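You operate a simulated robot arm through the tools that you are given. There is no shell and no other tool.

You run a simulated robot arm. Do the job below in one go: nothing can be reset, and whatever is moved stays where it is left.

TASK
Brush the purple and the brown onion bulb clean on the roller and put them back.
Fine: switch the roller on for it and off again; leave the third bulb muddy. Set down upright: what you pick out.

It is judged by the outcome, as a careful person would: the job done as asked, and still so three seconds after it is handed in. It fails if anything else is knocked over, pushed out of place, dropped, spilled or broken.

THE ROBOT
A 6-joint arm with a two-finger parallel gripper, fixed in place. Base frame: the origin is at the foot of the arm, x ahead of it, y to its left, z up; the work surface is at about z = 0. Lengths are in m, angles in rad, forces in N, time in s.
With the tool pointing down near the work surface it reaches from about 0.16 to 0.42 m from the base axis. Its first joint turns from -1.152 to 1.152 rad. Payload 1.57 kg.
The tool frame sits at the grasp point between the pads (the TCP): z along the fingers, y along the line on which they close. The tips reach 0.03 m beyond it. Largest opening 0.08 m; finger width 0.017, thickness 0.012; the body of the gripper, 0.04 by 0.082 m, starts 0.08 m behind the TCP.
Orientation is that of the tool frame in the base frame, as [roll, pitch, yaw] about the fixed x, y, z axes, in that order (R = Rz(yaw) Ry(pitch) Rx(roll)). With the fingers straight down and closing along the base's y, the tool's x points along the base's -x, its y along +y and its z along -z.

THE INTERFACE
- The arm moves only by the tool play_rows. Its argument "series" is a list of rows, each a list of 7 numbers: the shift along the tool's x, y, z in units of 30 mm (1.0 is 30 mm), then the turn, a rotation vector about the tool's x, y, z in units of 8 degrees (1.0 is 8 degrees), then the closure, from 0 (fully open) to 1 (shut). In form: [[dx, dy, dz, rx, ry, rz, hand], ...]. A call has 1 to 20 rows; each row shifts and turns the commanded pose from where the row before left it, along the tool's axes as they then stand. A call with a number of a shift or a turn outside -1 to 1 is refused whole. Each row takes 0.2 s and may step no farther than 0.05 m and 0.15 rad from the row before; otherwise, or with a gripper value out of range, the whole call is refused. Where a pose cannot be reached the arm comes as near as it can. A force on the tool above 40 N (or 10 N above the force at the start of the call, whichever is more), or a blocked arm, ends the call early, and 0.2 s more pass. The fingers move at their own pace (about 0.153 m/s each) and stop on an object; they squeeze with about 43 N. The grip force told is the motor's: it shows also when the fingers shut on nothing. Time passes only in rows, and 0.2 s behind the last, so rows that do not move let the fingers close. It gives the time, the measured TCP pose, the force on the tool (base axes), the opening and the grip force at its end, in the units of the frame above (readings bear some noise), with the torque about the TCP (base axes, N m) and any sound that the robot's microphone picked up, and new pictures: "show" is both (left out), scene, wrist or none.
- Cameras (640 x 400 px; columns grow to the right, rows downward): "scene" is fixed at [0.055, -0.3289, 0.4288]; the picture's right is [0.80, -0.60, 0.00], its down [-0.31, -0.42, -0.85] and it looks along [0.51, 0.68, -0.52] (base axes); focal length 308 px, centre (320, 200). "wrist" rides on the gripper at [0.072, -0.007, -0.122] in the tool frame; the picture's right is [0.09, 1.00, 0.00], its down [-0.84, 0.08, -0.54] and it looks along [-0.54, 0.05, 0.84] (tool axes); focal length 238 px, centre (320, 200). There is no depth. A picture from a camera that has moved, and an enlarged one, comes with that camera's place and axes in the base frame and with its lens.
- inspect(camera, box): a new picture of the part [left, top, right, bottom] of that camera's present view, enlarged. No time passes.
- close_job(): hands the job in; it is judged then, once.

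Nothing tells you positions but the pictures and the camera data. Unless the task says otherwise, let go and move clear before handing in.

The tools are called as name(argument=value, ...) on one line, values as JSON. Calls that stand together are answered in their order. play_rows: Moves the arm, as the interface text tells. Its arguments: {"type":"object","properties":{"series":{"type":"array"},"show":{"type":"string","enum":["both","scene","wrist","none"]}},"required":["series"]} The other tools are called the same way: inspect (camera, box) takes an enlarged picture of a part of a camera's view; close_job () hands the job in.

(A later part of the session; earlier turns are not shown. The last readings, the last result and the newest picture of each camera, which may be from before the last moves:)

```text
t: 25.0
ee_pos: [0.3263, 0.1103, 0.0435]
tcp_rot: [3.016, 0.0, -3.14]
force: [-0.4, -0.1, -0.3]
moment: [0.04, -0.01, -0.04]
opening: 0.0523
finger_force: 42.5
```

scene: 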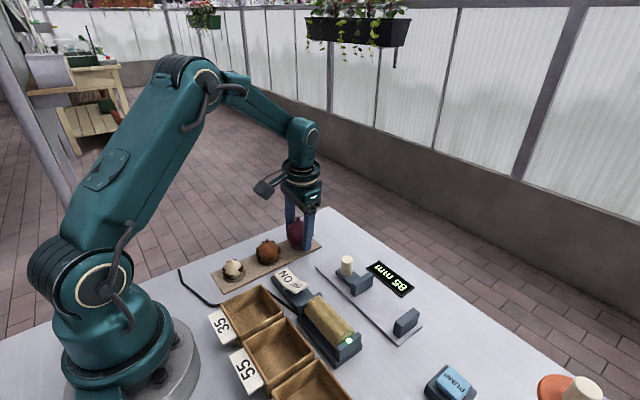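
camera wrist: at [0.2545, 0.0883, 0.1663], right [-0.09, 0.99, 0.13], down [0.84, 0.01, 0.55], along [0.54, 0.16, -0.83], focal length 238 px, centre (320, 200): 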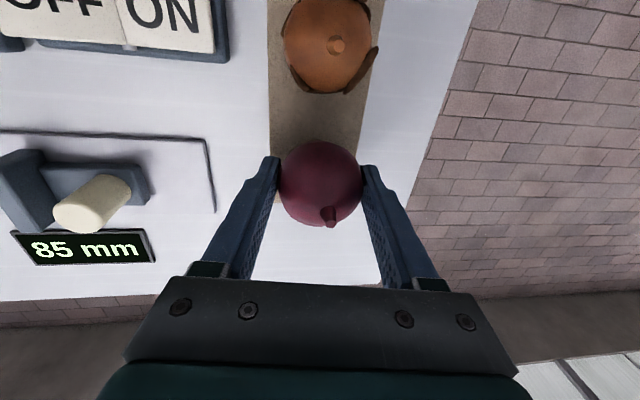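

play_rows(series=[[0, -0.005, 0.04, 0, 0, 0, 1], [0, -0.005, 0.04, 0, 0, 0, 1], [0, 0, 0, 0, 0, 0, 1]], show="none")

inspect(camera="scene", box=[250, 190, 330, 260])

```text
t: 25.8
ee_pos: [0.3258, 0.1087, 0.0399]
tcp_rot: [3.017, -0.001, -3.141]
force: [-0.3, 0.1, -0.6]
moment: [-0.02, -0.04, 0.02]
opening: 0.0523
finger_force: 43.2
```

```text
5.71 times, centred on (290, 225) of scene
camera zoom: at [0.055, -0.3289, 0.4288], right [0.8, -0.6, 0.0], down [-0.31, -0.42, -0.85], along [0.51, 0.68, -0.52], focal length 1761 px, centre (491, 57)
```

zoom: 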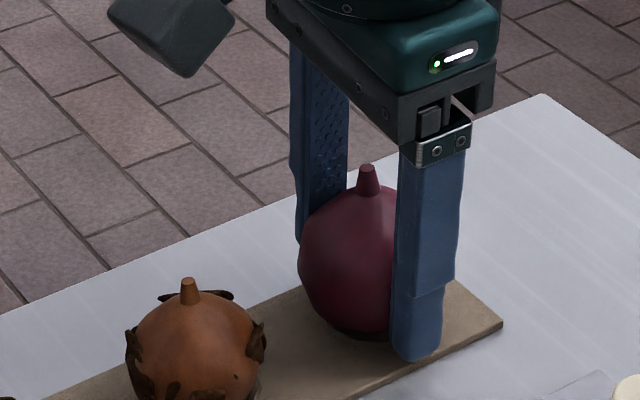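

play_rows(series=[[0, -0.004, 0.033, 0, 0, 0, 1], [0, 0, 0, 0, 0, 0, 1]], show="none")

```text
t: 26.4
ee_pos: [0.3253, 0.1087, 0.0394]
tcp_rot: [3.015, 0.0, -3.14]
force: [1.0, 0.1, -1.3]
moment: [0.01, 0.0, 0.01]
opening: 0.0525
finger_force: 42.6
```

play_rows(series=[[0, -0.004, 0.033, 0, 0, 0, 1], [0, 0, 0, 0, 0, 0, 1]], show="none")

inspect(camera="scene", box=[270, 215, 330, 260])

```text
t: 27.0
ee_pos: [0.3263, 0.1087, 0.0384]
tcp_rot: [3.017, 0.003, -3.139]
force: [-1.6, -0.8, 6.9]
moment: [0.07, 0.03, -0.02]
opening: 0.0522
finger_force: 43.5
```

```text
8.89 times, centred on (300, 238) of scene
camera zoom: at [0.055, -0.3289, 0.4288], right [0.8, -0.6, 0.0], down [-0.31, -0.42, -0.85], along [0.51, 0.68, -0.52], focal length 2739 px, centre (498, -133)
```

zoom: 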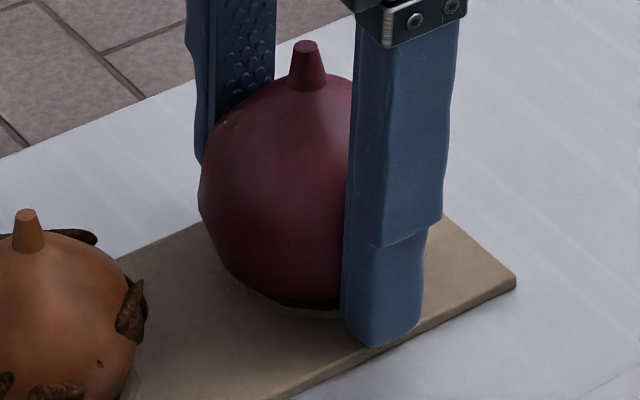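

Contact with the mat is felt (~7 N, balanced). I'll release the purple bulb and check that it stands.

play_rows(series=[[0, 0, 0, 0, 0, 0, 0.25], [0, 0, 0, 0, 0, 0, 0.1], [0, 0, 0, 0, 0, 0, 0.1]])

inspect(camera="scene", box=[250, 190, 330, 260])

inspect(camera="wrist", box=[240, 90, 400, 250])

```text
t: 27.8
ee_pos: [0.3252, 0.109, 0.0393]
tcp_rot: [3.016, -0.001, -3.137]
force: [-0.3, 0.2, -0.8]
moment: [-0.03, -0.03, -0.02]
opening: 0.072
finger_force: 0.0
camera wrist: at [0.2541, 0.0876, 0.1585], right [-0.09, 0.99, 0.13], down [0.84, 0.01, 0.55], along [0.54, 0.16, -0.83], focal length 238 px, centre (320, 200)
```

scene: 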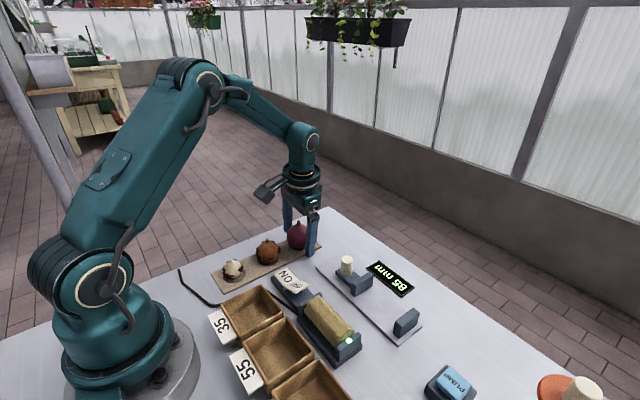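
wrist: 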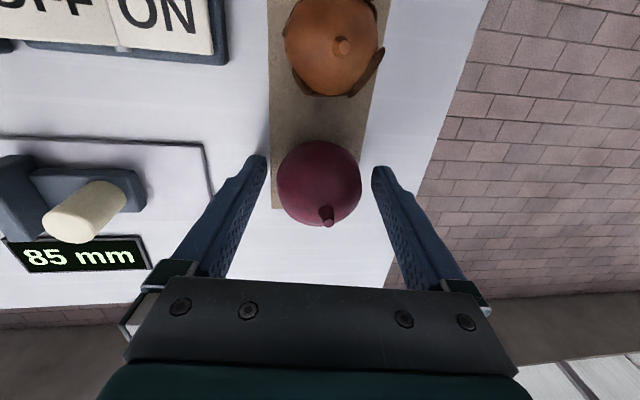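

```text
5.71 times, centred on (290, 225) of scene
camera zoom: at [0.055, -0.3289, 0.4288], right [0.8, -0.6, 0.0], down [-0.31, -0.42, -0.85], along [0.51, 0.68, -0.52], focal length 1761 px, centre (491, 57)
```

zoom: 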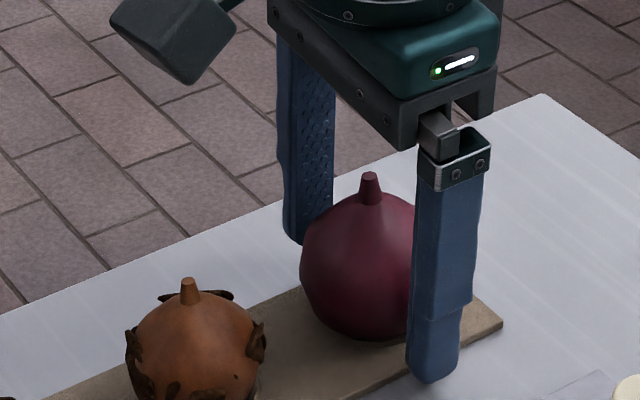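

```text
2.50 times, centred on (320, 170) of wrist
camera zoom: at [0.2541, 0.0876, 0.1585], right [-0.09, 0.99, 0.13], down [0.84, 0.01, 0.55], along [0.54, 0.16, -0.83], focal length 596 px, centre (320, 275)
```

zoom: 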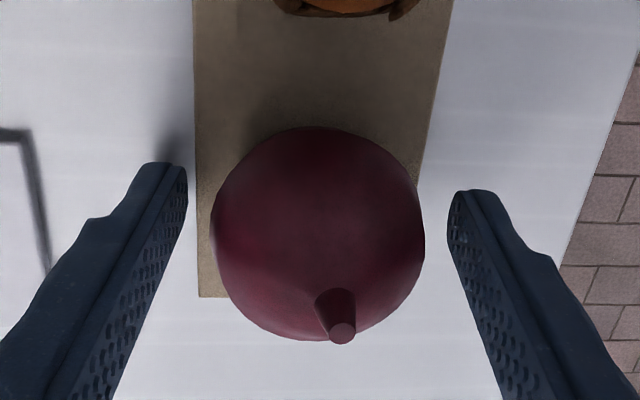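

The purple bulb stands on its own. I'll withdraw along the fingers, straighten the tool and check it from above.

play_rows(series=[[0, 0, -0.5, 0, 0, 0, 0], [0, 0, -1, 0, 0, 0, 0], [0, 0, -1, 0, 0, 0, 0], [0, 0, -1, 0, 0, 0, 0], [0, 0, 0, 0.895, 0, 0, 0], [0, 0, 0, 0, 0, 0, 0]])

inspect(camera="scene", box=[210, 200, 340, 290])

inspect(camera="wrist", box=[250, 0, 410, 200])

```text
t: 29.2
ee_pos: [0.3237, 0.0953, 0.1427]
tcp_rot: [-3.141, 0.0, -3.139]
force: [0.3, 0.1, -0.3]
moment: [-0.03, 0.01, 0.0]
opening: 0.08
finger_force: 0.1
camera wrist: at [0.2526, 0.0895, 0.2647], right [-0.09, 1.0, 0.0], down [0.84, 0.08, 0.54], along [0.54, 0.05, -0.84], focal length 238 px, centre (320, 200)
```

scene: 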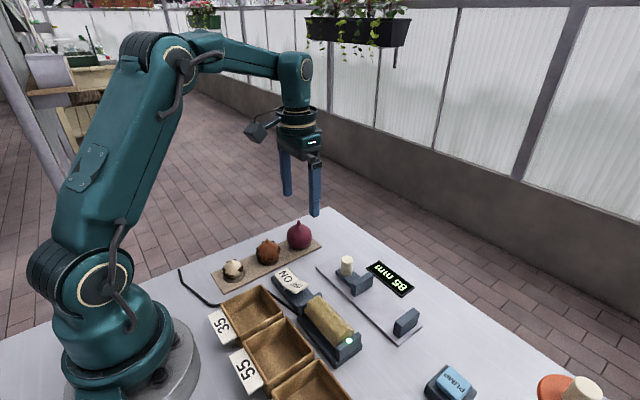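
wrist: 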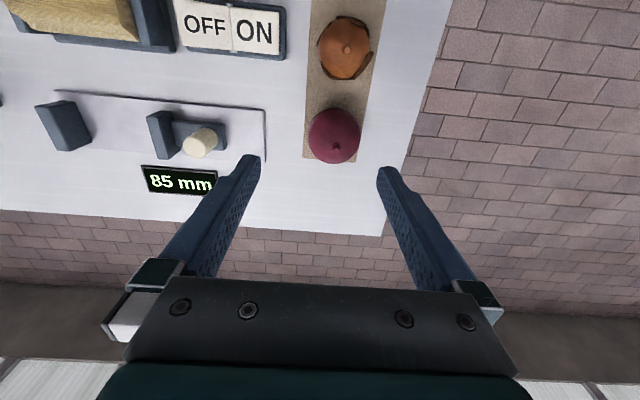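

```text
4.44 times, centred on (275, 245) of scene
camera zoom: at [0.055, -0.3289, 0.4288], right [0.8, -0.6, 0.0], down [-0.31, -0.42, -0.85], along [0.51, 0.68, -0.52], focal length 1370 px, centre (520, 0)
```

zoom: 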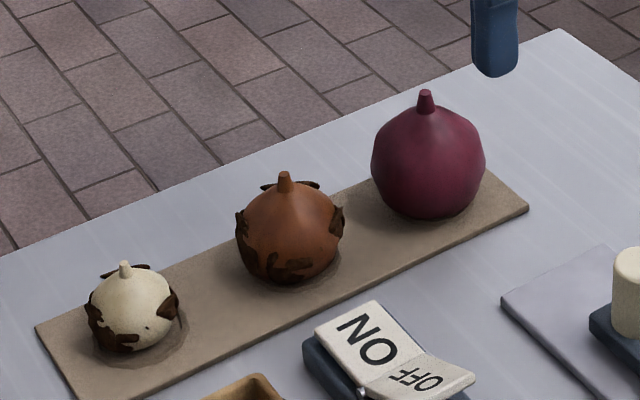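

```text
2.00 times, centred on (330, 100) of wrist
camera zoom: at [0.2526, 0.0895, 0.2647], right [-0.09, 1.0, 0.0], down [0.84, 0.08, 0.54], along [0.54, 0.05, -0.84], focal length 477 px, centre (300, 400)
```

zoom: 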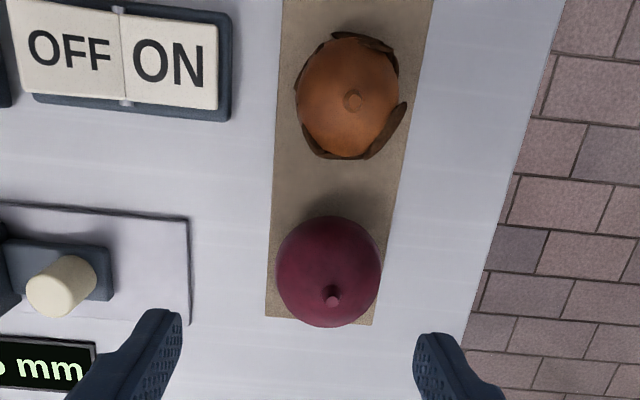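

The purple bulb is clean and upright in its place. Next I'll go over the brown bulb (~0.2513, 0.1097), with a reduced opening to stay clear of the switch base.

play_rows(series=[[0.804, 0.16, 0, 0, 0, 0, 0.22], [0.804, 0.16, 0, 0, 0, 0, 0.22], [0.804, 0.16, 0, 0, 0, 0, 0.22], [0, 0, 1, 0, 0, 0, 0.22], [0, 0, 0.6, 0, 0, 0, 0.22], [0, 0, 0, 0, 0, 0, 0.22]])

inspect(camera="wrist", box=[220, 60, 420, 240])

inspect(camera="scene", box=[210, 190, 340, 290])

```text
t: 30.6
ee_pos: [0.2546, 0.1103, 0.0955]
tcp_rot: [3.141, -0.001, -3.14]
force: [0.3, -0.4, -0.3]
moment: [0.01, -0.02, 0.03]
opening: 0.0621
finger_force: 0.0
camera wrist: at [0.1825, 0.1045, 0.216], right [-0.09, 1.0, 0.0], down [0.84, 0.08, 0.54], along [0.54, 0.05, -0.84], focal length 238 px, centre (320, 200)
```

scene: 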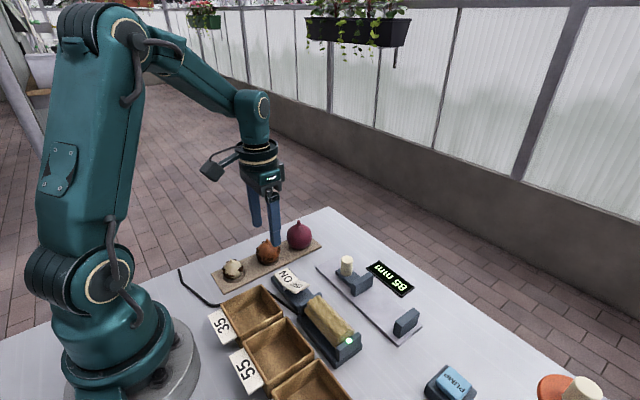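
wrist: 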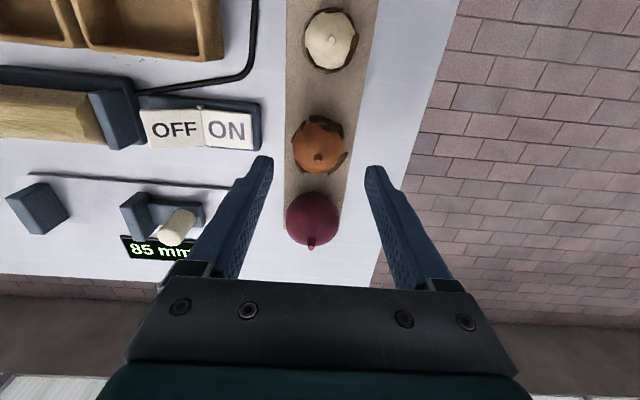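

```text
2.22 times, centred on (320, 150) of wrist
camera zoom: at [0.1825, 0.1045, 0.216], right [-0.09, 1.0, 0.0], down [0.84, 0.08, 0.54], along [0.54, 0.05, -0.84], focal length 530 px, centre (320, 311)
```

zoom: 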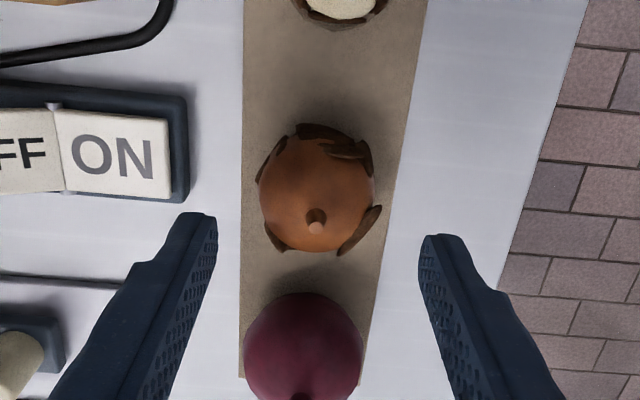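

```text
4.00 times, centred on (275, 240) of scene
camera zoom: at [0.055, -0.3289, 0.4288], right [0.8, -0.6, 0.0], down [-0.31, -0.42, -0.85], along [0.51, 0.68, -0.52], focal length 1233 px, centre (500, 40)
```

zoom: 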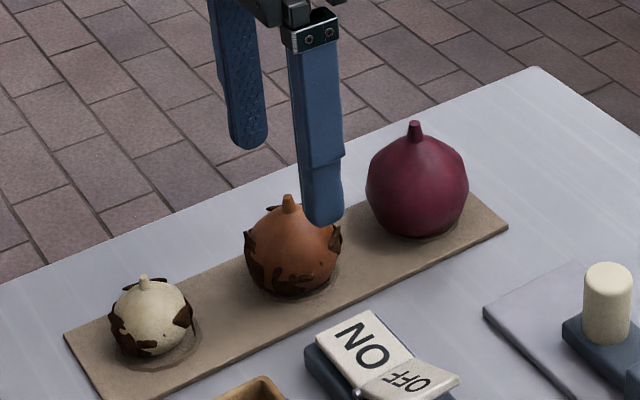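

Well centred on the brown bulb. I'll lower to the grip height and close.

play_rows(series=[[0.06, -0.03, 0.9, 0, 0, 0, 0.22], [0, 0, 0.9, 0, 0, 0, 0.22], [0, 0, 0, 0, 0, 0, 0.22], [0, 0, 0, 0, 0, 0, 1], [0, 0, 0, 0, 0, 0, 1], [0, 0, 0, 0, 0, 0, 1]])

inspect(camera="wrist", box=[240, 90, 400, 250])

```text
t: 32.0
ee_pos: [0.253, 0.1102, 0.0432]
tcp_rot: [3.14, 0.001, -3.139]
force: [-0.9, 0.0, 0.1]
moment: [0.02, 0.0, 0.0]
opening: 0.0428
finger_force: 42.7
camera wrist: at [0.1814, 0.1033, 0.1636], right [-0.09, 1.0, 0.0], down [0.84, 0.08, 0.54], along [0.54, 0.05, -0.84], focal length 238 px, centre (320, 200)
```

scene: 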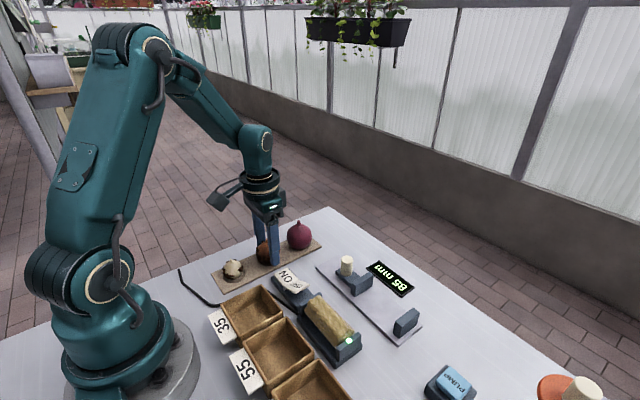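
wrist: 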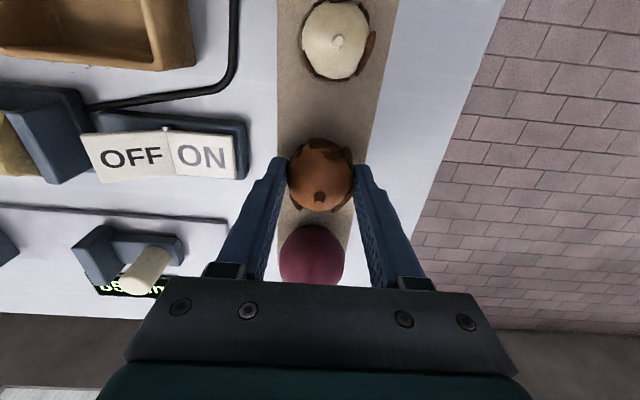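

```text
2.50 times, centred on (320, 170) of wrist
camera zoom: at [0.1814, 0.1033, 0.1636], right [-0.09, 1.0, 0.0], down [0.84, 0.08, 0.54], along [0.54, 0.05, -0.84], focal length 596 px, centre (320, 275)
```

zoom: 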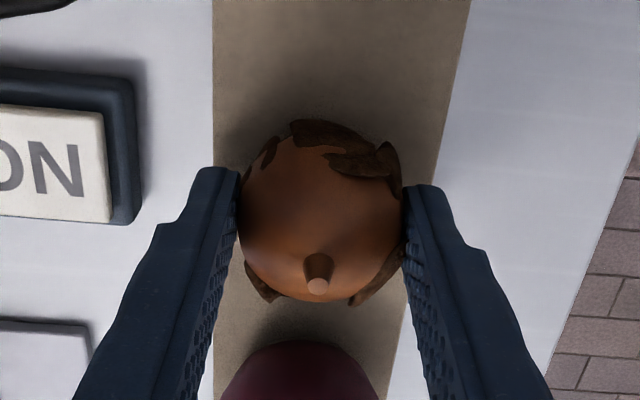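

The brown bulb is held at 42.8 mm. I'll lift it and carry it above the roller.

play_rows(series=[[0, 0, -0.5, 0, 0, 0, 1], [0, 0, -1, 0, 0, 0, 1], [0, 0, -1, 0, 0, 0, 1], [0, 0, -1, 0, 0, 0, 1], [0.025, -0.861, 0, 0, 0, 0, 1], [0.025, -0.861, 0, 0, 0, 0, 1], [0.025, -0.861, 0, 0, 0, 0, 1], [0.025, -0.861, 0, 0, 0, 0, 1], [0.025, -0.861, 0, 0, 0, 0, 1], [0.025, -0.861, 0, 0, 0, 0, 1], [0.025, -0.861, 0, 0, 0, 0, 1], [0.025, -0.861, 0, 0, 0, 0, 1], [0, 0, 1, 0, 0, 0, 1], [0, 0, 0.5, 0, 0, 0, 1], [0, 0, 0, 0, 0, 0, 1]])

inspect(camera="scene", box=[290, 240, 370, 360])

inspect(camera="wrist", box=[240, 90, 400, 250])

```text
t: 35.2
ee_pos: [0.2469, -0.0965, 0.0996]
tcp_rot: [3.139, 0.0, -3.139]
force: [0.6, -0.7, -0.1]
moment: [0.0, 0.06, 0.04]
opening: 0.0427
finger_force: 43.1
camera wrist: at [0.1743, -0.1025, 0.2209], right [-0.09, 1.0, 0.0], down [0.84, 0.08, 0.54], along [0.54, 0.05, -0.84], focal length 238 px, centre (320, 200)
```

scene: 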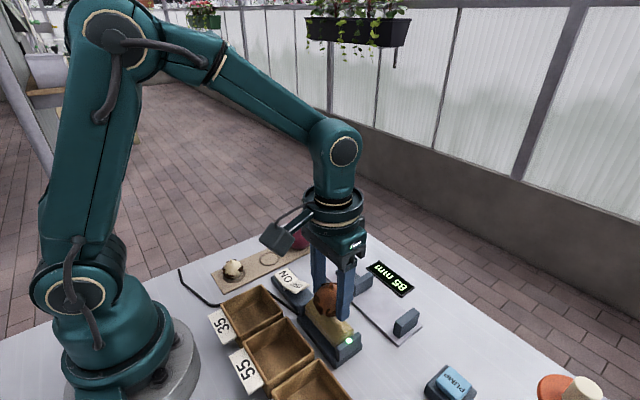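
wrist: 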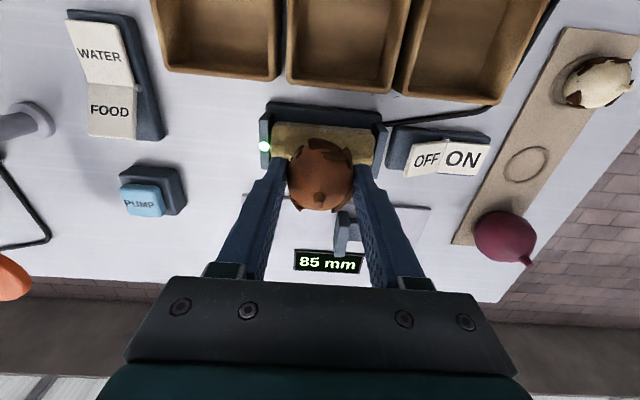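

```text
3.33 times, centred on (330, 300) of scene
camera zoom: at [0.055, -0.3289, 0.4288], right [0.8, -0.6, 0.0], down [-0.31, -0.42, -0.85], along [0.51, 0.68, -0.52], focal length 1027 px, centre (287, -133)
```

zoom: 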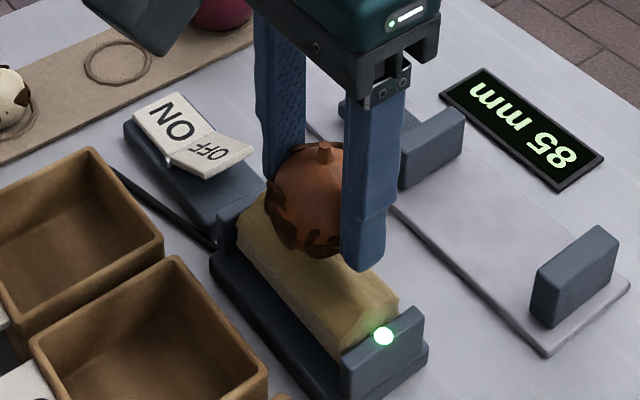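

```text
2.50 times, centred on (320, 170) of wrist
camera zoom: at [0.1743, -0.1025, 0.2209], right [-0.09, 1.0, 0.0], down [0.84, 0.08, 0.54], along [0.54, 0.05, -0.84], focal length 596 px, centre (320, 275)
```

zoom: 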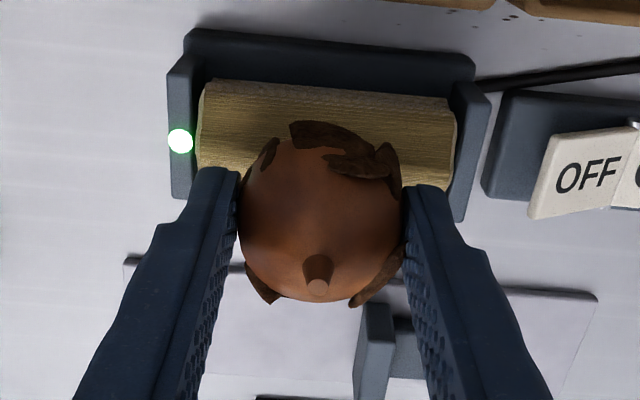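

The brown bulb is above the spinning roller. I'll lower it in small steps for a lighter contact this time.

play_rows(series=[[0, 0, 0.2, 0, 0, 0, 1], [0, 0, 0.07, 0, 0, 0, 1], [0, 0, 0.05, 0, 0, 0, 1], [0, 0, 0.03, 0, 0, 0, 1]], show="none")

```text
t: 36.2
ee_pos: [0.2449, -0.0965, 0.0914]
tcp_rot: [3.14, -0.001, 3.141]
force: [0.6, 0.2, -0.6]
moment: [0.01, -0.02, 0.02]
opening: 0.0424
finger_force: 42.7
```

play_rows(series=[[0, 0, 0.033, 0, 0, 0, 1], [0, 0, 0.033, 0, 0, 0, 1], [0, 0, 0, 0, 0, 0, 1]], show="none")

```text
t: 37.0
ee_pos: [0.2475, -0.097, 0.0882]
tcp_rot: [3.14, 0.002, -3.139]
force: [0.0, -0.5, -0.6]
moment: [0.0, 0.0, -0.01]
opening: 0.0426
finger_force: 43.5
```

play_rows(series=[[0, 0, 0.033, 0, 0, 0, 1], [0, 0, 0.033, 0, 0, 0, 1], [0, 0, 0, 0, 0, 0, 1], [0, 0, 0, 0, 0, 0, 1]], show="none")

inspect(camera="scene", box=[290, 240, 370, 360])

inspect(camera="wrist", box=[240, 90, 400, 250])

```text
t: 38.0
ee_pos: [0.2473, -0.0955, 0.0874]
tcp_rot: [3.141, 0.004, -3.138]
force: [0.9, -0.8, 14.1]
moment: [-0.19, -0.01, -0.01]
opening: 0.0424
finger_force: 42.9
```

```text
3.33 times, centred on (330, 300) of scene
camera zoom: at [0.055, -0.3289, 0.4288], right [0.8, -0.6, 0.0], down [-0.31, -0.42, -0.85], along [0.51, 0.68, -0.52], focal length 1027 px, centre (287, -133)
```

zoom: 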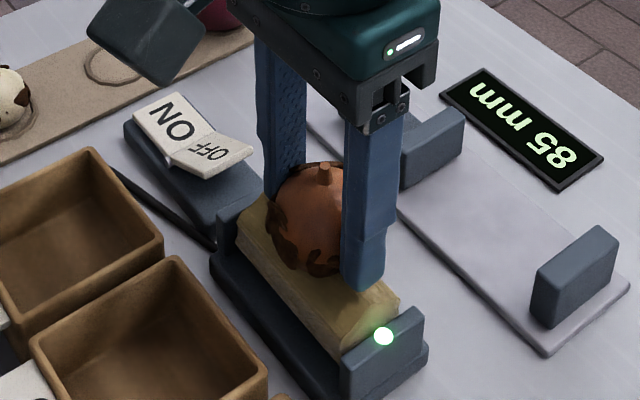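

```text
2.50 times, centred on (320, 170) of wrist
camera zoom: at [0.1744, -0.1025, 0.2083], right [-0.1, 1.0, 0.0], down [0.84, 0.08, 0.54], along [0.54, 0.05, -0.84], focal length 596 px, centre (320, 275)
```

zoom: 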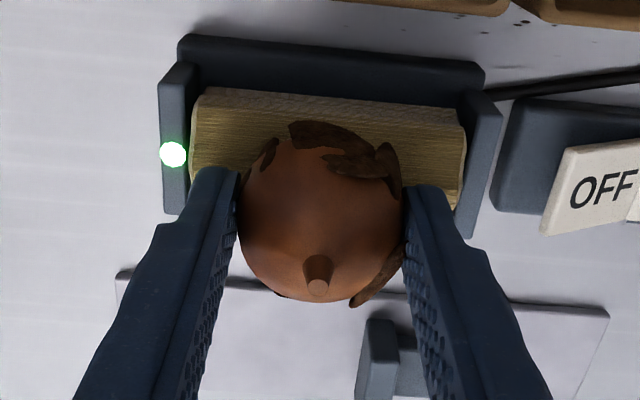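

play_rows(series=[[0, 0, 0, 0, 0, 0, 1], [0, 0, 0, 0, 0, 0, 1], [0, 0, 0, 0, 0, 0, 1], [0, 0, 0, 0, 0, 0, 1], [0, 0, 0, 0, 0, 0, 1]], show="none")

inspect(camera="scene", box=[290, 240, 370, 360])

inspect(camera="wrist", box=[240, 90, 400, 250])

```text
t: 39.2
ee_pos: [0.246, -0.0966, 0.0858]
tcp_rot: [3.139, 0.001, -3.139]
force: [0.4, -0.4, 16.0]
moment: [-0.11, 0.03, -0.03]
opening: 0.0426
finger_force: 42.9
```

```text
3.33 times, centred on (330, 300) of scene
camera zoom: at [0.055, -0.3289, 0.4288], right [0.8, -0.6, 0.0], down [-0.31, -0.42, -0.85], along [0.51, 0.68, -0.52], focal length 1027 px, centre (287, -133)
```

zoom: 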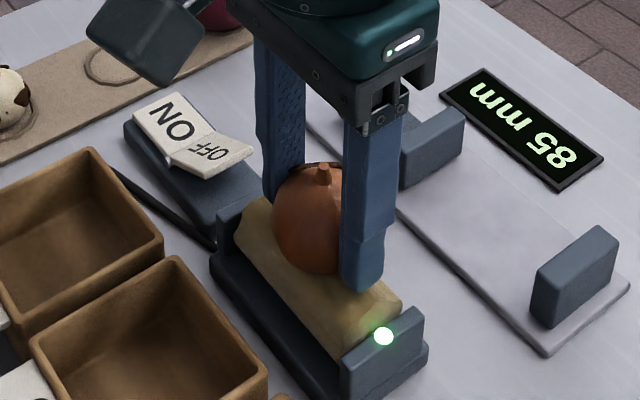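

```text
2.50 times, centred on (320, 170) of wrist
camera zoom: at [0.1742, -0.1024, 0.2081], right [-0.09, 1.0, 0.0], down [0.84, 0.08, 0.54], along [0.54, 0.05, -0.84], focal length 596 px, centre (320, 275)
```

zoom: 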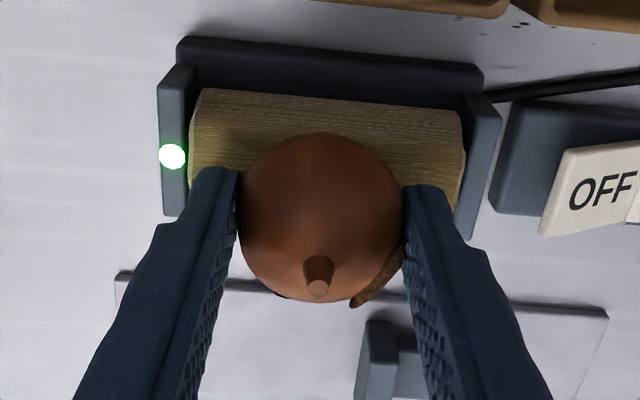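

The mud is coming off quickly; only one patch on the +x/+y side is left. I'll keep holding contact.

play_rows(series=[[0, 0, 0, 0, 0, 0, 1], [0, 0, 0, 0, 0, 0, 1], [0, 0, 0, 0, 0, 0, 1], [0, 0, 0, 0, 0, 0, 1], [0, 0, 0, 0, 0, 0, 1], [0, 0, 0, 0, 0, 0, 1], [0, 0, 0, 0, 0, 0, 1]], show="none")

inspect(camera="scene", box=[290, 240, 370, 360])

inspect(camera="wrist", box=[240, 90, 400, 250])

```text
t: 40.8
ee_pos: [0.2458, -0.0955, 0.0859]
tcp_rot: [3.139, 0.001, -3.139]
force: [0.4, 0.0, 9.0]
moment: [-0.04, 0.03, -0.03]
opening: 0.0428
finger_force: 43.5
```

```text
3.33 times, centred on (330, 300) of scene
camera zoom: at [0.055, -0.3289, 0.4288], right [0.8, -0.6, 0.0], down [-0.31, -0.42, -0.85], along [0.51, 0.68, -0.52], focal length 1027 px, centre (287, -133)
```

zoom: 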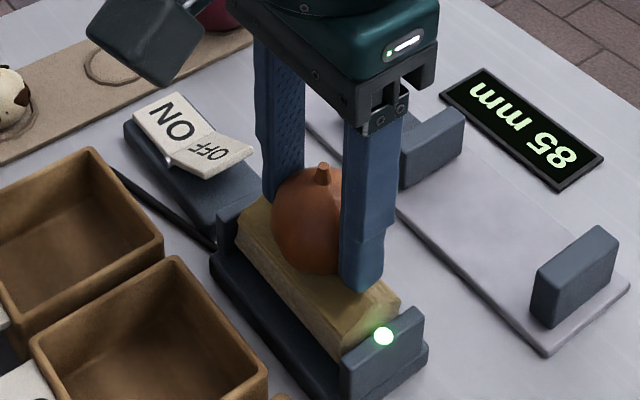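

```text
2.50 times, centred on (320, 170) of wrist
camera zoom: at [0.1742, -0.1024, 0.208], right [-0.09, 1.0, 0.0], down [0.84, 0.08, 0.54], along [0.54, 0.05, -0.84], focal length 596 px, centre (320, 275)
```

zoom: 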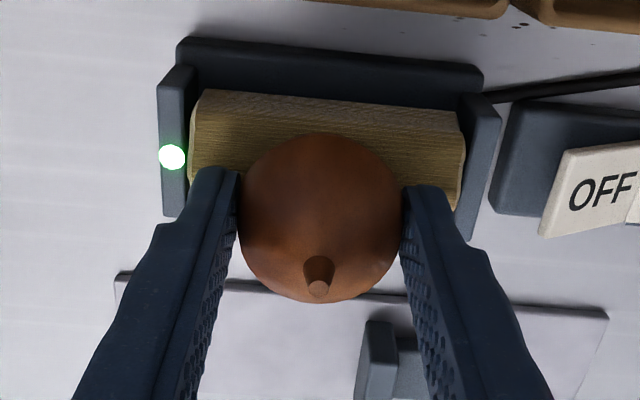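

All patches look gone. I'll hold another second for margin, then lift and check.

play_rows(series=[[0, 0, 0, 0, 0, 0, 1], [0, 0, 0, 0, 0, 0, 1], [0, 0, 0, 0, 0, 0, 1], [0, 0, 0, 0, 0, 0, 1], [0, 0, 0, 0, 0, 0, 1], [0, 0, -0.5, 0, 0, 0, 1], [0, 0, -1, 0, 0, 0, 1], [0, 0, -1, 0, 0, 0, 1], [0, 0, -0.4, 0, 0, 0, 1], [0, 0, 0, 0, 0, 0, 1]])

inspect(camera="scene", box=[290, 220, 370, 320])

inspect(camera="wrist", box=[240, 90, 400, 250])

```text
t: 43.0
ee_pos: [0.2456, -0.0952, 0.1724]
tcp_rot: [3.14, -0.001, -3.138]
force: [0.2, 0.7, -0.2]
moment: [0.01, 0.01, 0.02]
opening: 0.0428
finger_force: 43.1
camera wrist: at [0.1736, -0.1019, 0.2943], right [-0.09, 1.0, 0.0], down [0.84, 0.08, 0.54], along [0.54, 0.05, -0.84], focal length 238 px, centre (320, 200)
```

scene: 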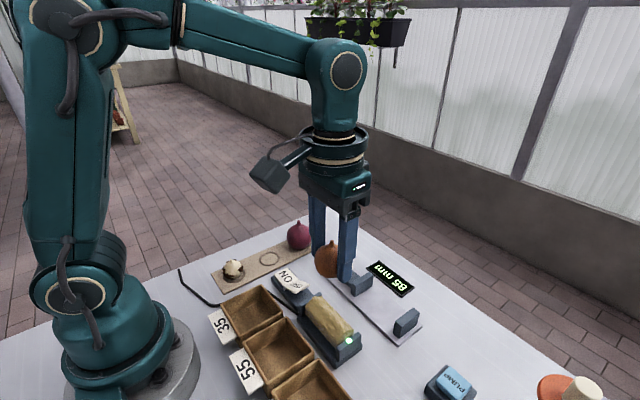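
wrist: 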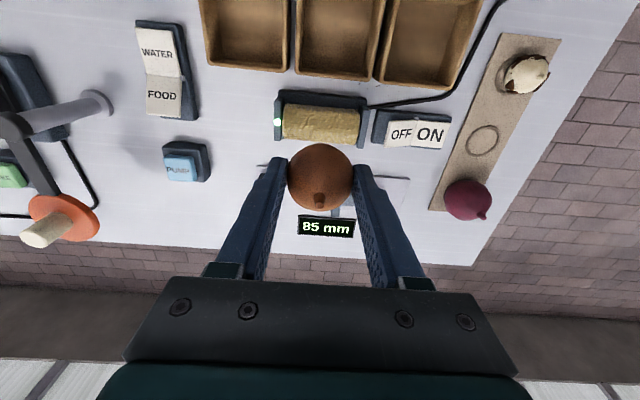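

```text
4.00 times, centred on (330, 270) of scene
camera zoom: at [0.055, -0.3289, 0.4288], right [0.8, -0.6, 0.0], down [-0.31, -0.42, -0.85], along [0.51, 0.68, -0.52], focal length 1233 px, centre (280, -80)
```

zoom: 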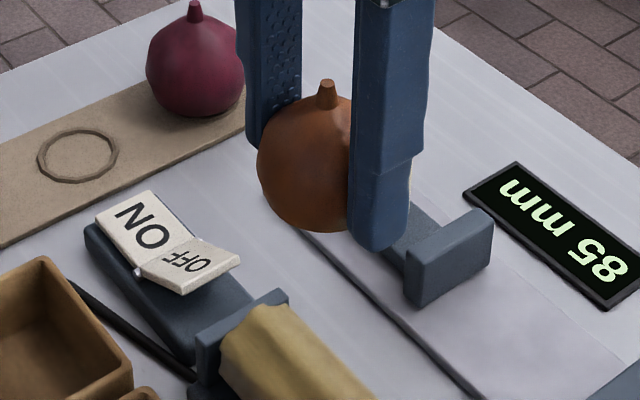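

```text
2.50 times, centred on (320, 170) of wrist
camera zoom: at [0.1736, -0.1019, 0.2943], right [-0.09, 1.0, 0.0], down [0.84, 0.08, 0.54], along [0.54, 0.05, -0.84], focal length 596 px, centre (320, 275)
```

zoom: 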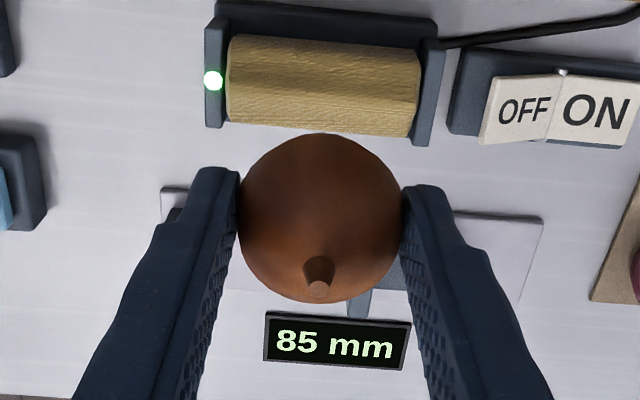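

The brown bulb is clean all round and still upright in the grip. I'll carry it back along the reverse path above its ring.

play_rows(series=[[-0.025, 0.861, 0, 0, 0, 0, 1], [-0.025, 0.861, 0, 0, 0, 0, 1], [-0.025, 0.861, 0, 0, 0, 0, 1], [-0.025, 0.861, 0, 0, 0, 0, 1], [-0.025, 0.861, 0, 0, 0, 0, 1], [-0.025, 0.861, 0, 0, 0, 0, 1], [-0.025, 0.861, 0, 0, 0, 0, 1], [-0.025, 0.861, 0, 0, 0, 0, 1], [0, 0, 1, 0, 0, 0, 1], [0, 0, 1, 0, 0, 0, 1], [0, 0, 1, 0, 0, 0, 1], [0, 0, 0.5, 0, 0, 0, 1], [0, 0, 0, 0, 0, 0, 1]])

inspect(camera="scene", box=[210, 200, 340, 290])

inspect(camera="wrist", box=[240, 90, 400, 250])

```text
t: 45.8
ee_pos: [0.2514, 0.1096, 0.0681]
tcp_rot: [3.14, 0.0, -3.14]
force: [-0.1, 0.1, -0.9]
moment: [-0.01, 0.0, 0.01]
opening: 0.0426
finger_force: 43.2
camera wrist: at [0.1795, 0.103, 0.1886], right [-0.09, 1.0, 0.0], down [0.84, 0.08, 0.54], along [0.54, 0.05, -0.84], focal length 238 px, centre (320, 200)
```

scene: 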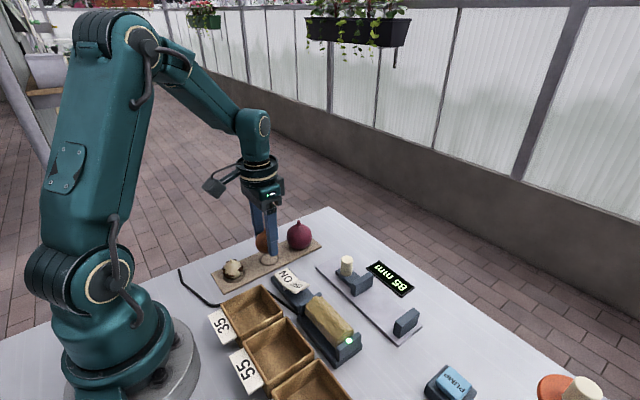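
wrist: 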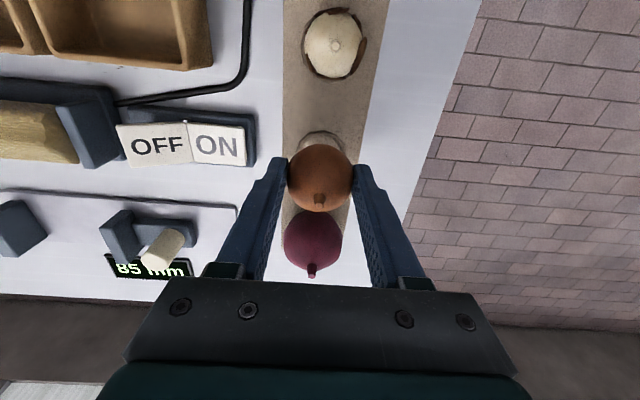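

```text
4.44 times, centred on (275, 245) of scene
camera zoom: at [0.055, -0.3289, 0.4288], right [0.8, -0.6, 0.0], down [-0.31, -0.42, -0.85], along [0.51, 0.68, -0.52], focal length 1370 px, centre (520, 0)
```

zoom: 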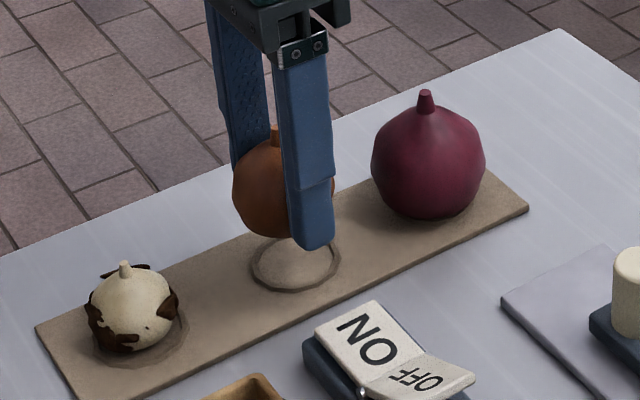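

```text
2.50 times, centred on (320, 170) of wrist
camera zoom: at [0.1795, 0.103, 0.1886], right [-0.09, 1.0, 0.0], down [0.84, 0.08, 0.54], along [0.54, 0.05, -0.84], focal length 596 px, centre (320, 275)
```

zoom: 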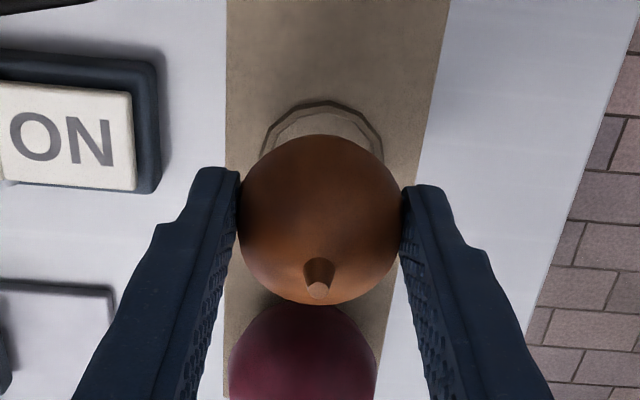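

The brown bulb is aligned over its ring. I'll lower it in small steps until I feel the mat.

play_rows(series=[[0, 0, 0.65, 0, 0, 0, 1], [0, 0, 0.07, 0, 0, 0, 1], [0, 0, 0.05, 0, 0, 0, 1], [0, 0, 0, 0, 0, 0, 1]], show="none")

inspect(camera="scene", box=[230, 215, 310, 275])

```text
t: 46.8
ee_pos: [0.2519, 0.1099, 0.0446]
tcp_rot: [3.14, 0.001, -3.138]
force: [0.3, 0.0, 0.5]
moment: [0.03, 0.02, 0.0]
opening: 0.0427
finger_force: 43.1
```

```text
6.67 times, centred on (270, 245) of scene
camera zoom: at [0.055, -0.3289, 0.4288], right [0.8, -0.6, 0.0], down [-0.31, -0.42, -0.85], along [0.51, 0.68, -0.52], focal length 2054 px, centre (653, -100)
```

zoom: 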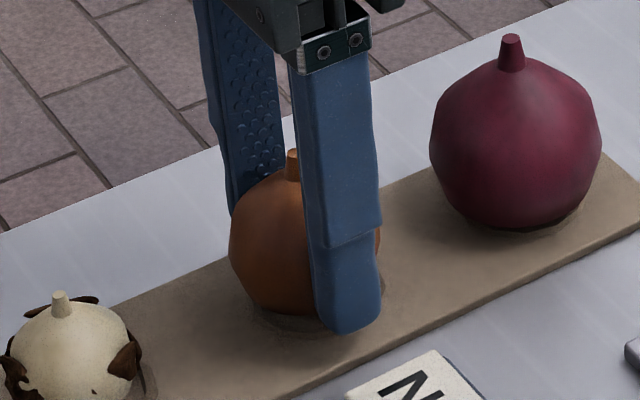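

play_rows(series=[[0, 0, 0.035, 0, 0, 0, 1], [0, 0, 0.035, 0, 0, 0, 1], [0, 0, 0, 0, 0, 0, 1]], show="none")

```text
t: 47.6
ee_pos: [0.2519, 0.11, 0.043]
tcp_rot: [3.139, 0.0, -3.139]
force: [0.2, 0.9, -0.1]
moment: [0.01, -0.04, -0.03]
opening: 0.0429
finger_force: 42.9
```

play_rows(series=[[0, 0, 0.035, 0, 0, 0, 1], [0, 0, 0, 0, 0, 0, 1]], show="none")

```text
t: 48.2
ee_pos: [0.2506, 0.109, 0.043]
tcp_rot: [3.14, 0.0, -3.138]
force: [-0.5, 0.3, 0.8]
moment: [0.01, 0.04, -0.01]
opening: 0.0427
finger_force: 42.2
```

play_rows(series=[[0, 0, 0.035, 0, 0, 0, 1], [0, 0, 0, 0, 0, 0, 1]], show="none")

inspect(camera="scene", box=[230, 215, 310, 275])

```text
t: 48.8
ee_pos: [0.2515, 0.1093, 0.0417]
tcp_rot: [3.139, -0.001, -3.138]
force: [1.0, -1.3, -0.6]
moment: [0.0, 0.0, -0.01]
opening: 0.0431
finger_force: 43.0
```

```text
6.67 times, centred on (270, 245) of scene
camera zoom: at [0.055, -0.3289, 0.4288], right [0.8, -0.6, 0.0], down [-0.31, -0.42, -0.85], along [0.51, 0.68, -0.52], focal length 2054 px, centre (653, -100)
```

zoom: 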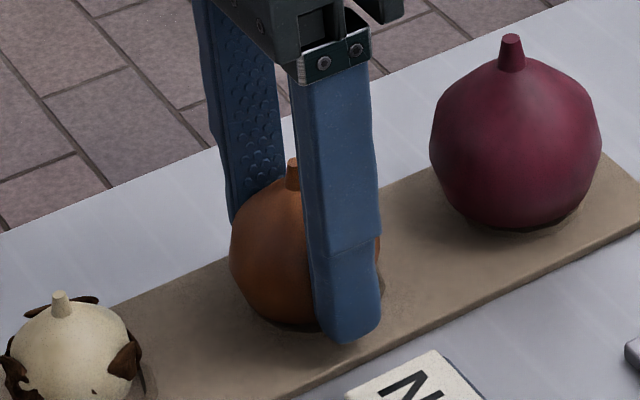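

play_rows(series=[[0, 0, 0.035, 0, 0, 0, 1], [0, 0, 0, 0, 0, 0, 1]], show="none")

```text
t: 49.4
ee_pos: [0.2519, 0.1095, 0.0411]
tcp_rot: [3.14, 0.003, -3.138]
force: [-7.7, 0.5, 27.5]
moment: [-0.09, 0.23, 0.02]
opening: 0.0429
finger_force: 43.4
```

Firm contact now, with a slight sideways push toward -x from the ring. I'll ease off a touch, shift 1 mm toward -x, and check.

play_rows(series=[[0.035, 0, -0.025, 0, 0, 0, 1], [0, 0, 0, 0, 0, 0, 1]], show="none")

```text
t: 50.0
ee_pos: [0.2505, 0.1085, 0.0417]
tcp_rot: [3.141, 0.003, -3.138]
force: [4.2, -0.6, 7.9]
moment: [-0.07, -0.18, 0.04]
opening: 0.0427
finger_force: 43.3
```

Nearly centred with light contact. I'll release the brown bulb with the limited opening.

play_rows(series=[[-0.013, 0, 0, 0, 0, 0, 1], [0, 0, 0, 0, 0, 0, 0.35], [0, 0, 0, 0, 0, 0, 0.22], [0, 0, 0, 0, 0, 0, 0.22]])

inspect(camera="scene", box=[210, 200, 340, 290])

inspect(camera="wrist", box=[240, 90, 400, 250])

```text
t: 51.0
ee_pos: [0.2505, 0.1094, 0.0405]
tcp_rot: [3.139, -0.002, -3.14]
force: [-0.1, -0.2, -0.1]
moment: [-0.02, -0.02, 0.01]
opening: 0.0624
finger_force: 0.0
camera wrist: at [0.1786, 0.1036, 0.1622], right [-0.09, 1.0, 0.0], down [0.84, 0.08, 0.54], along [0.54, 0.05, -0.84], focal length 238 px, centre (320, 200)
```

scene: 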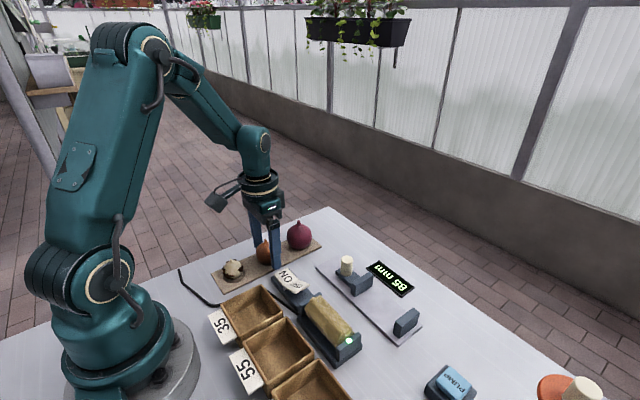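
wrist: 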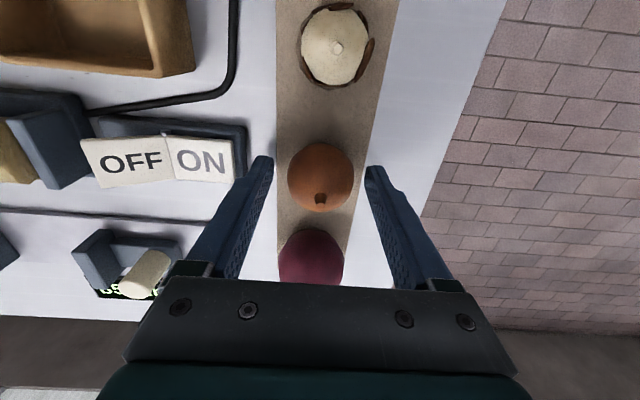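

```text
4.44 times, centred on (275, 245) of scene
camera zoom: at [0.055, -0.3289, 0.4288], right [0.8, -0.6, 0.0], down [-0.31, -0.42, -0.85], along [0.51, 0.68, -0.52], focal length 1370 px, centre (520, 0)
```

zoom: 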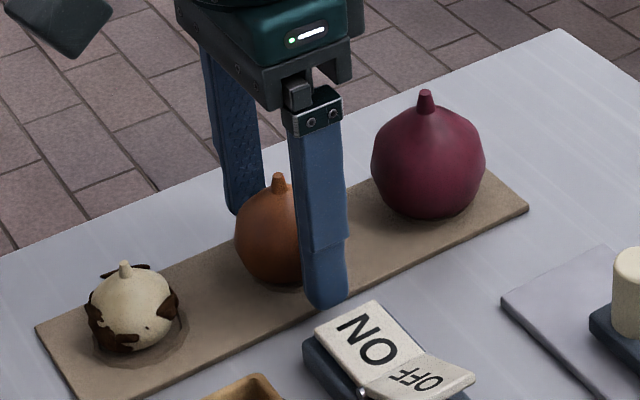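

```text
2.50 times, centred on (320, 170) of wrist
camera zoom: at [0.1786, 0.1036, 0.1622], right [-0.09, 1.0, 0.0], down [0.84, 0.08, 0.54], along [0.54, 0.05, -0.84], focal length 596 px, centre (320, 275)
```

zoom: 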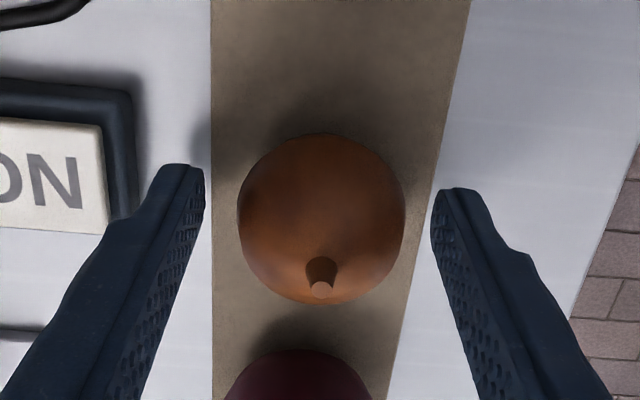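

The brown bulb is released and upright. I'll lift straight up, clear of the bulbs, and view all.

play_rows(series=[[0, 0, -0.5, 0, 0, 0, 0.22], [0, 0, -1, 0, 0, 0, 0.22], [0, 0, -1, 0, 0, 0, 0.22], [0, 0, -1, 0, 0, 0, 0.22], [0, -1, 0, 0, 0, 0, 1], [0, -1, 0, 0, 0, 0, 1], [0, -1, 0, 0, 0, 0, 1], [0.05, -1, 0, 0, 0, 0, 1], [0, 0, 0, 0, 0, 0, 1]])

inspect(camera="scene", box=[210, 200, 340, 290])

inspect(camera="wrist", box=[200, 60, 480, 235])

```text
t: 53.0
ee_pos: [0.2491, -0.01, 0.1459]
tcp_rot: [3.14, 0.001, -3.138]
force: [-0.1, 0.1, 0.7]
moment: [0.02, 0.02, -0.01]
opening: 0.0
finger_force: 21.2
camera wrist: at [0.1772, -0.0162, 0.2672], right [-0.1, 1.0, 0.0], down [0.84, 0.08, 0.54], along [0.54, 0.05, -0.84], focal length 238 px, centre (320, 200)
```

scene: 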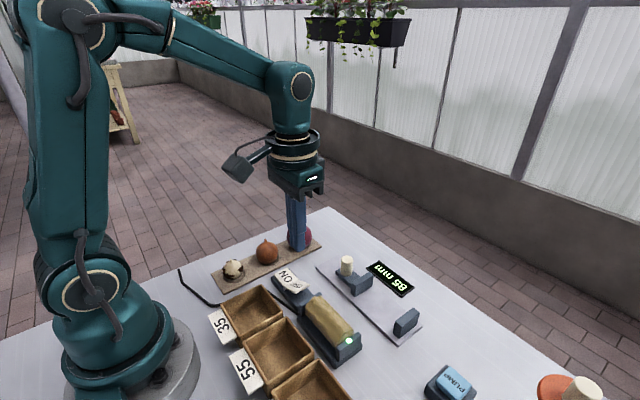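
wrist: 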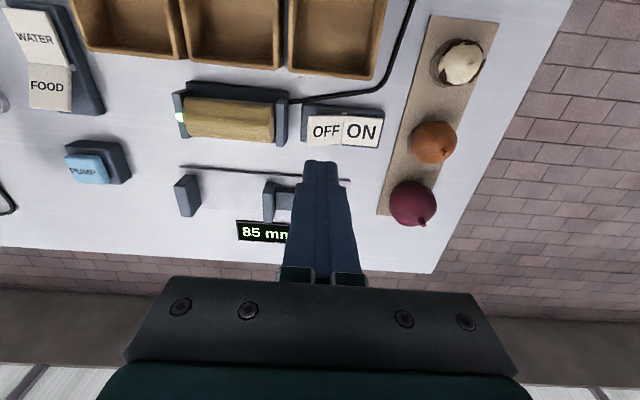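

```text
4.44 times, centred on (275, 245) of scene
camera zoom: at [0.055, -0.3289, 0.4288], right [0.8, -0.6, 0.0], down [-0.31, -0.42, -0.85], along [0.51, 0.68, -0.52], focal length 1370 px, centre (520, 0)
```

zoom: 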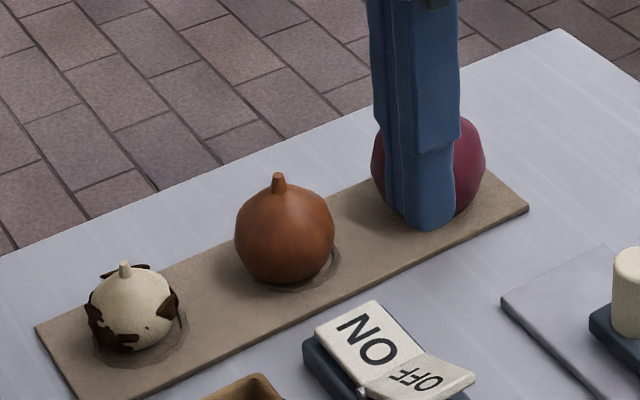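

```text
2.29 times, centred on (340, 148) of wrist
camera zoom: at [0.1772, -0.0162, 0.2672], right [-0.1, 1.0, 0.0], down [0.84, 0.08, 0.54], along [0.54, 0.05, -0.84], focal length 545 px, centre (274, 320)
```

zoom: 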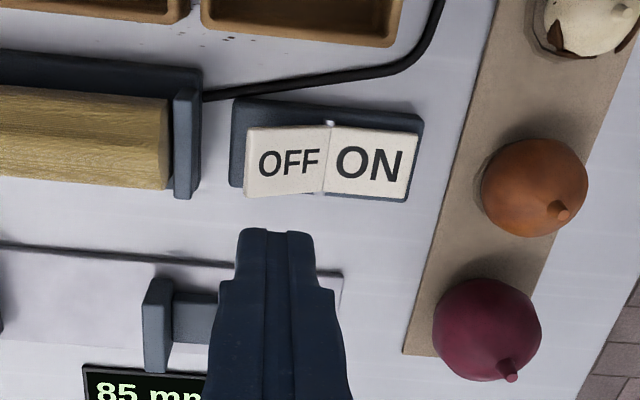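

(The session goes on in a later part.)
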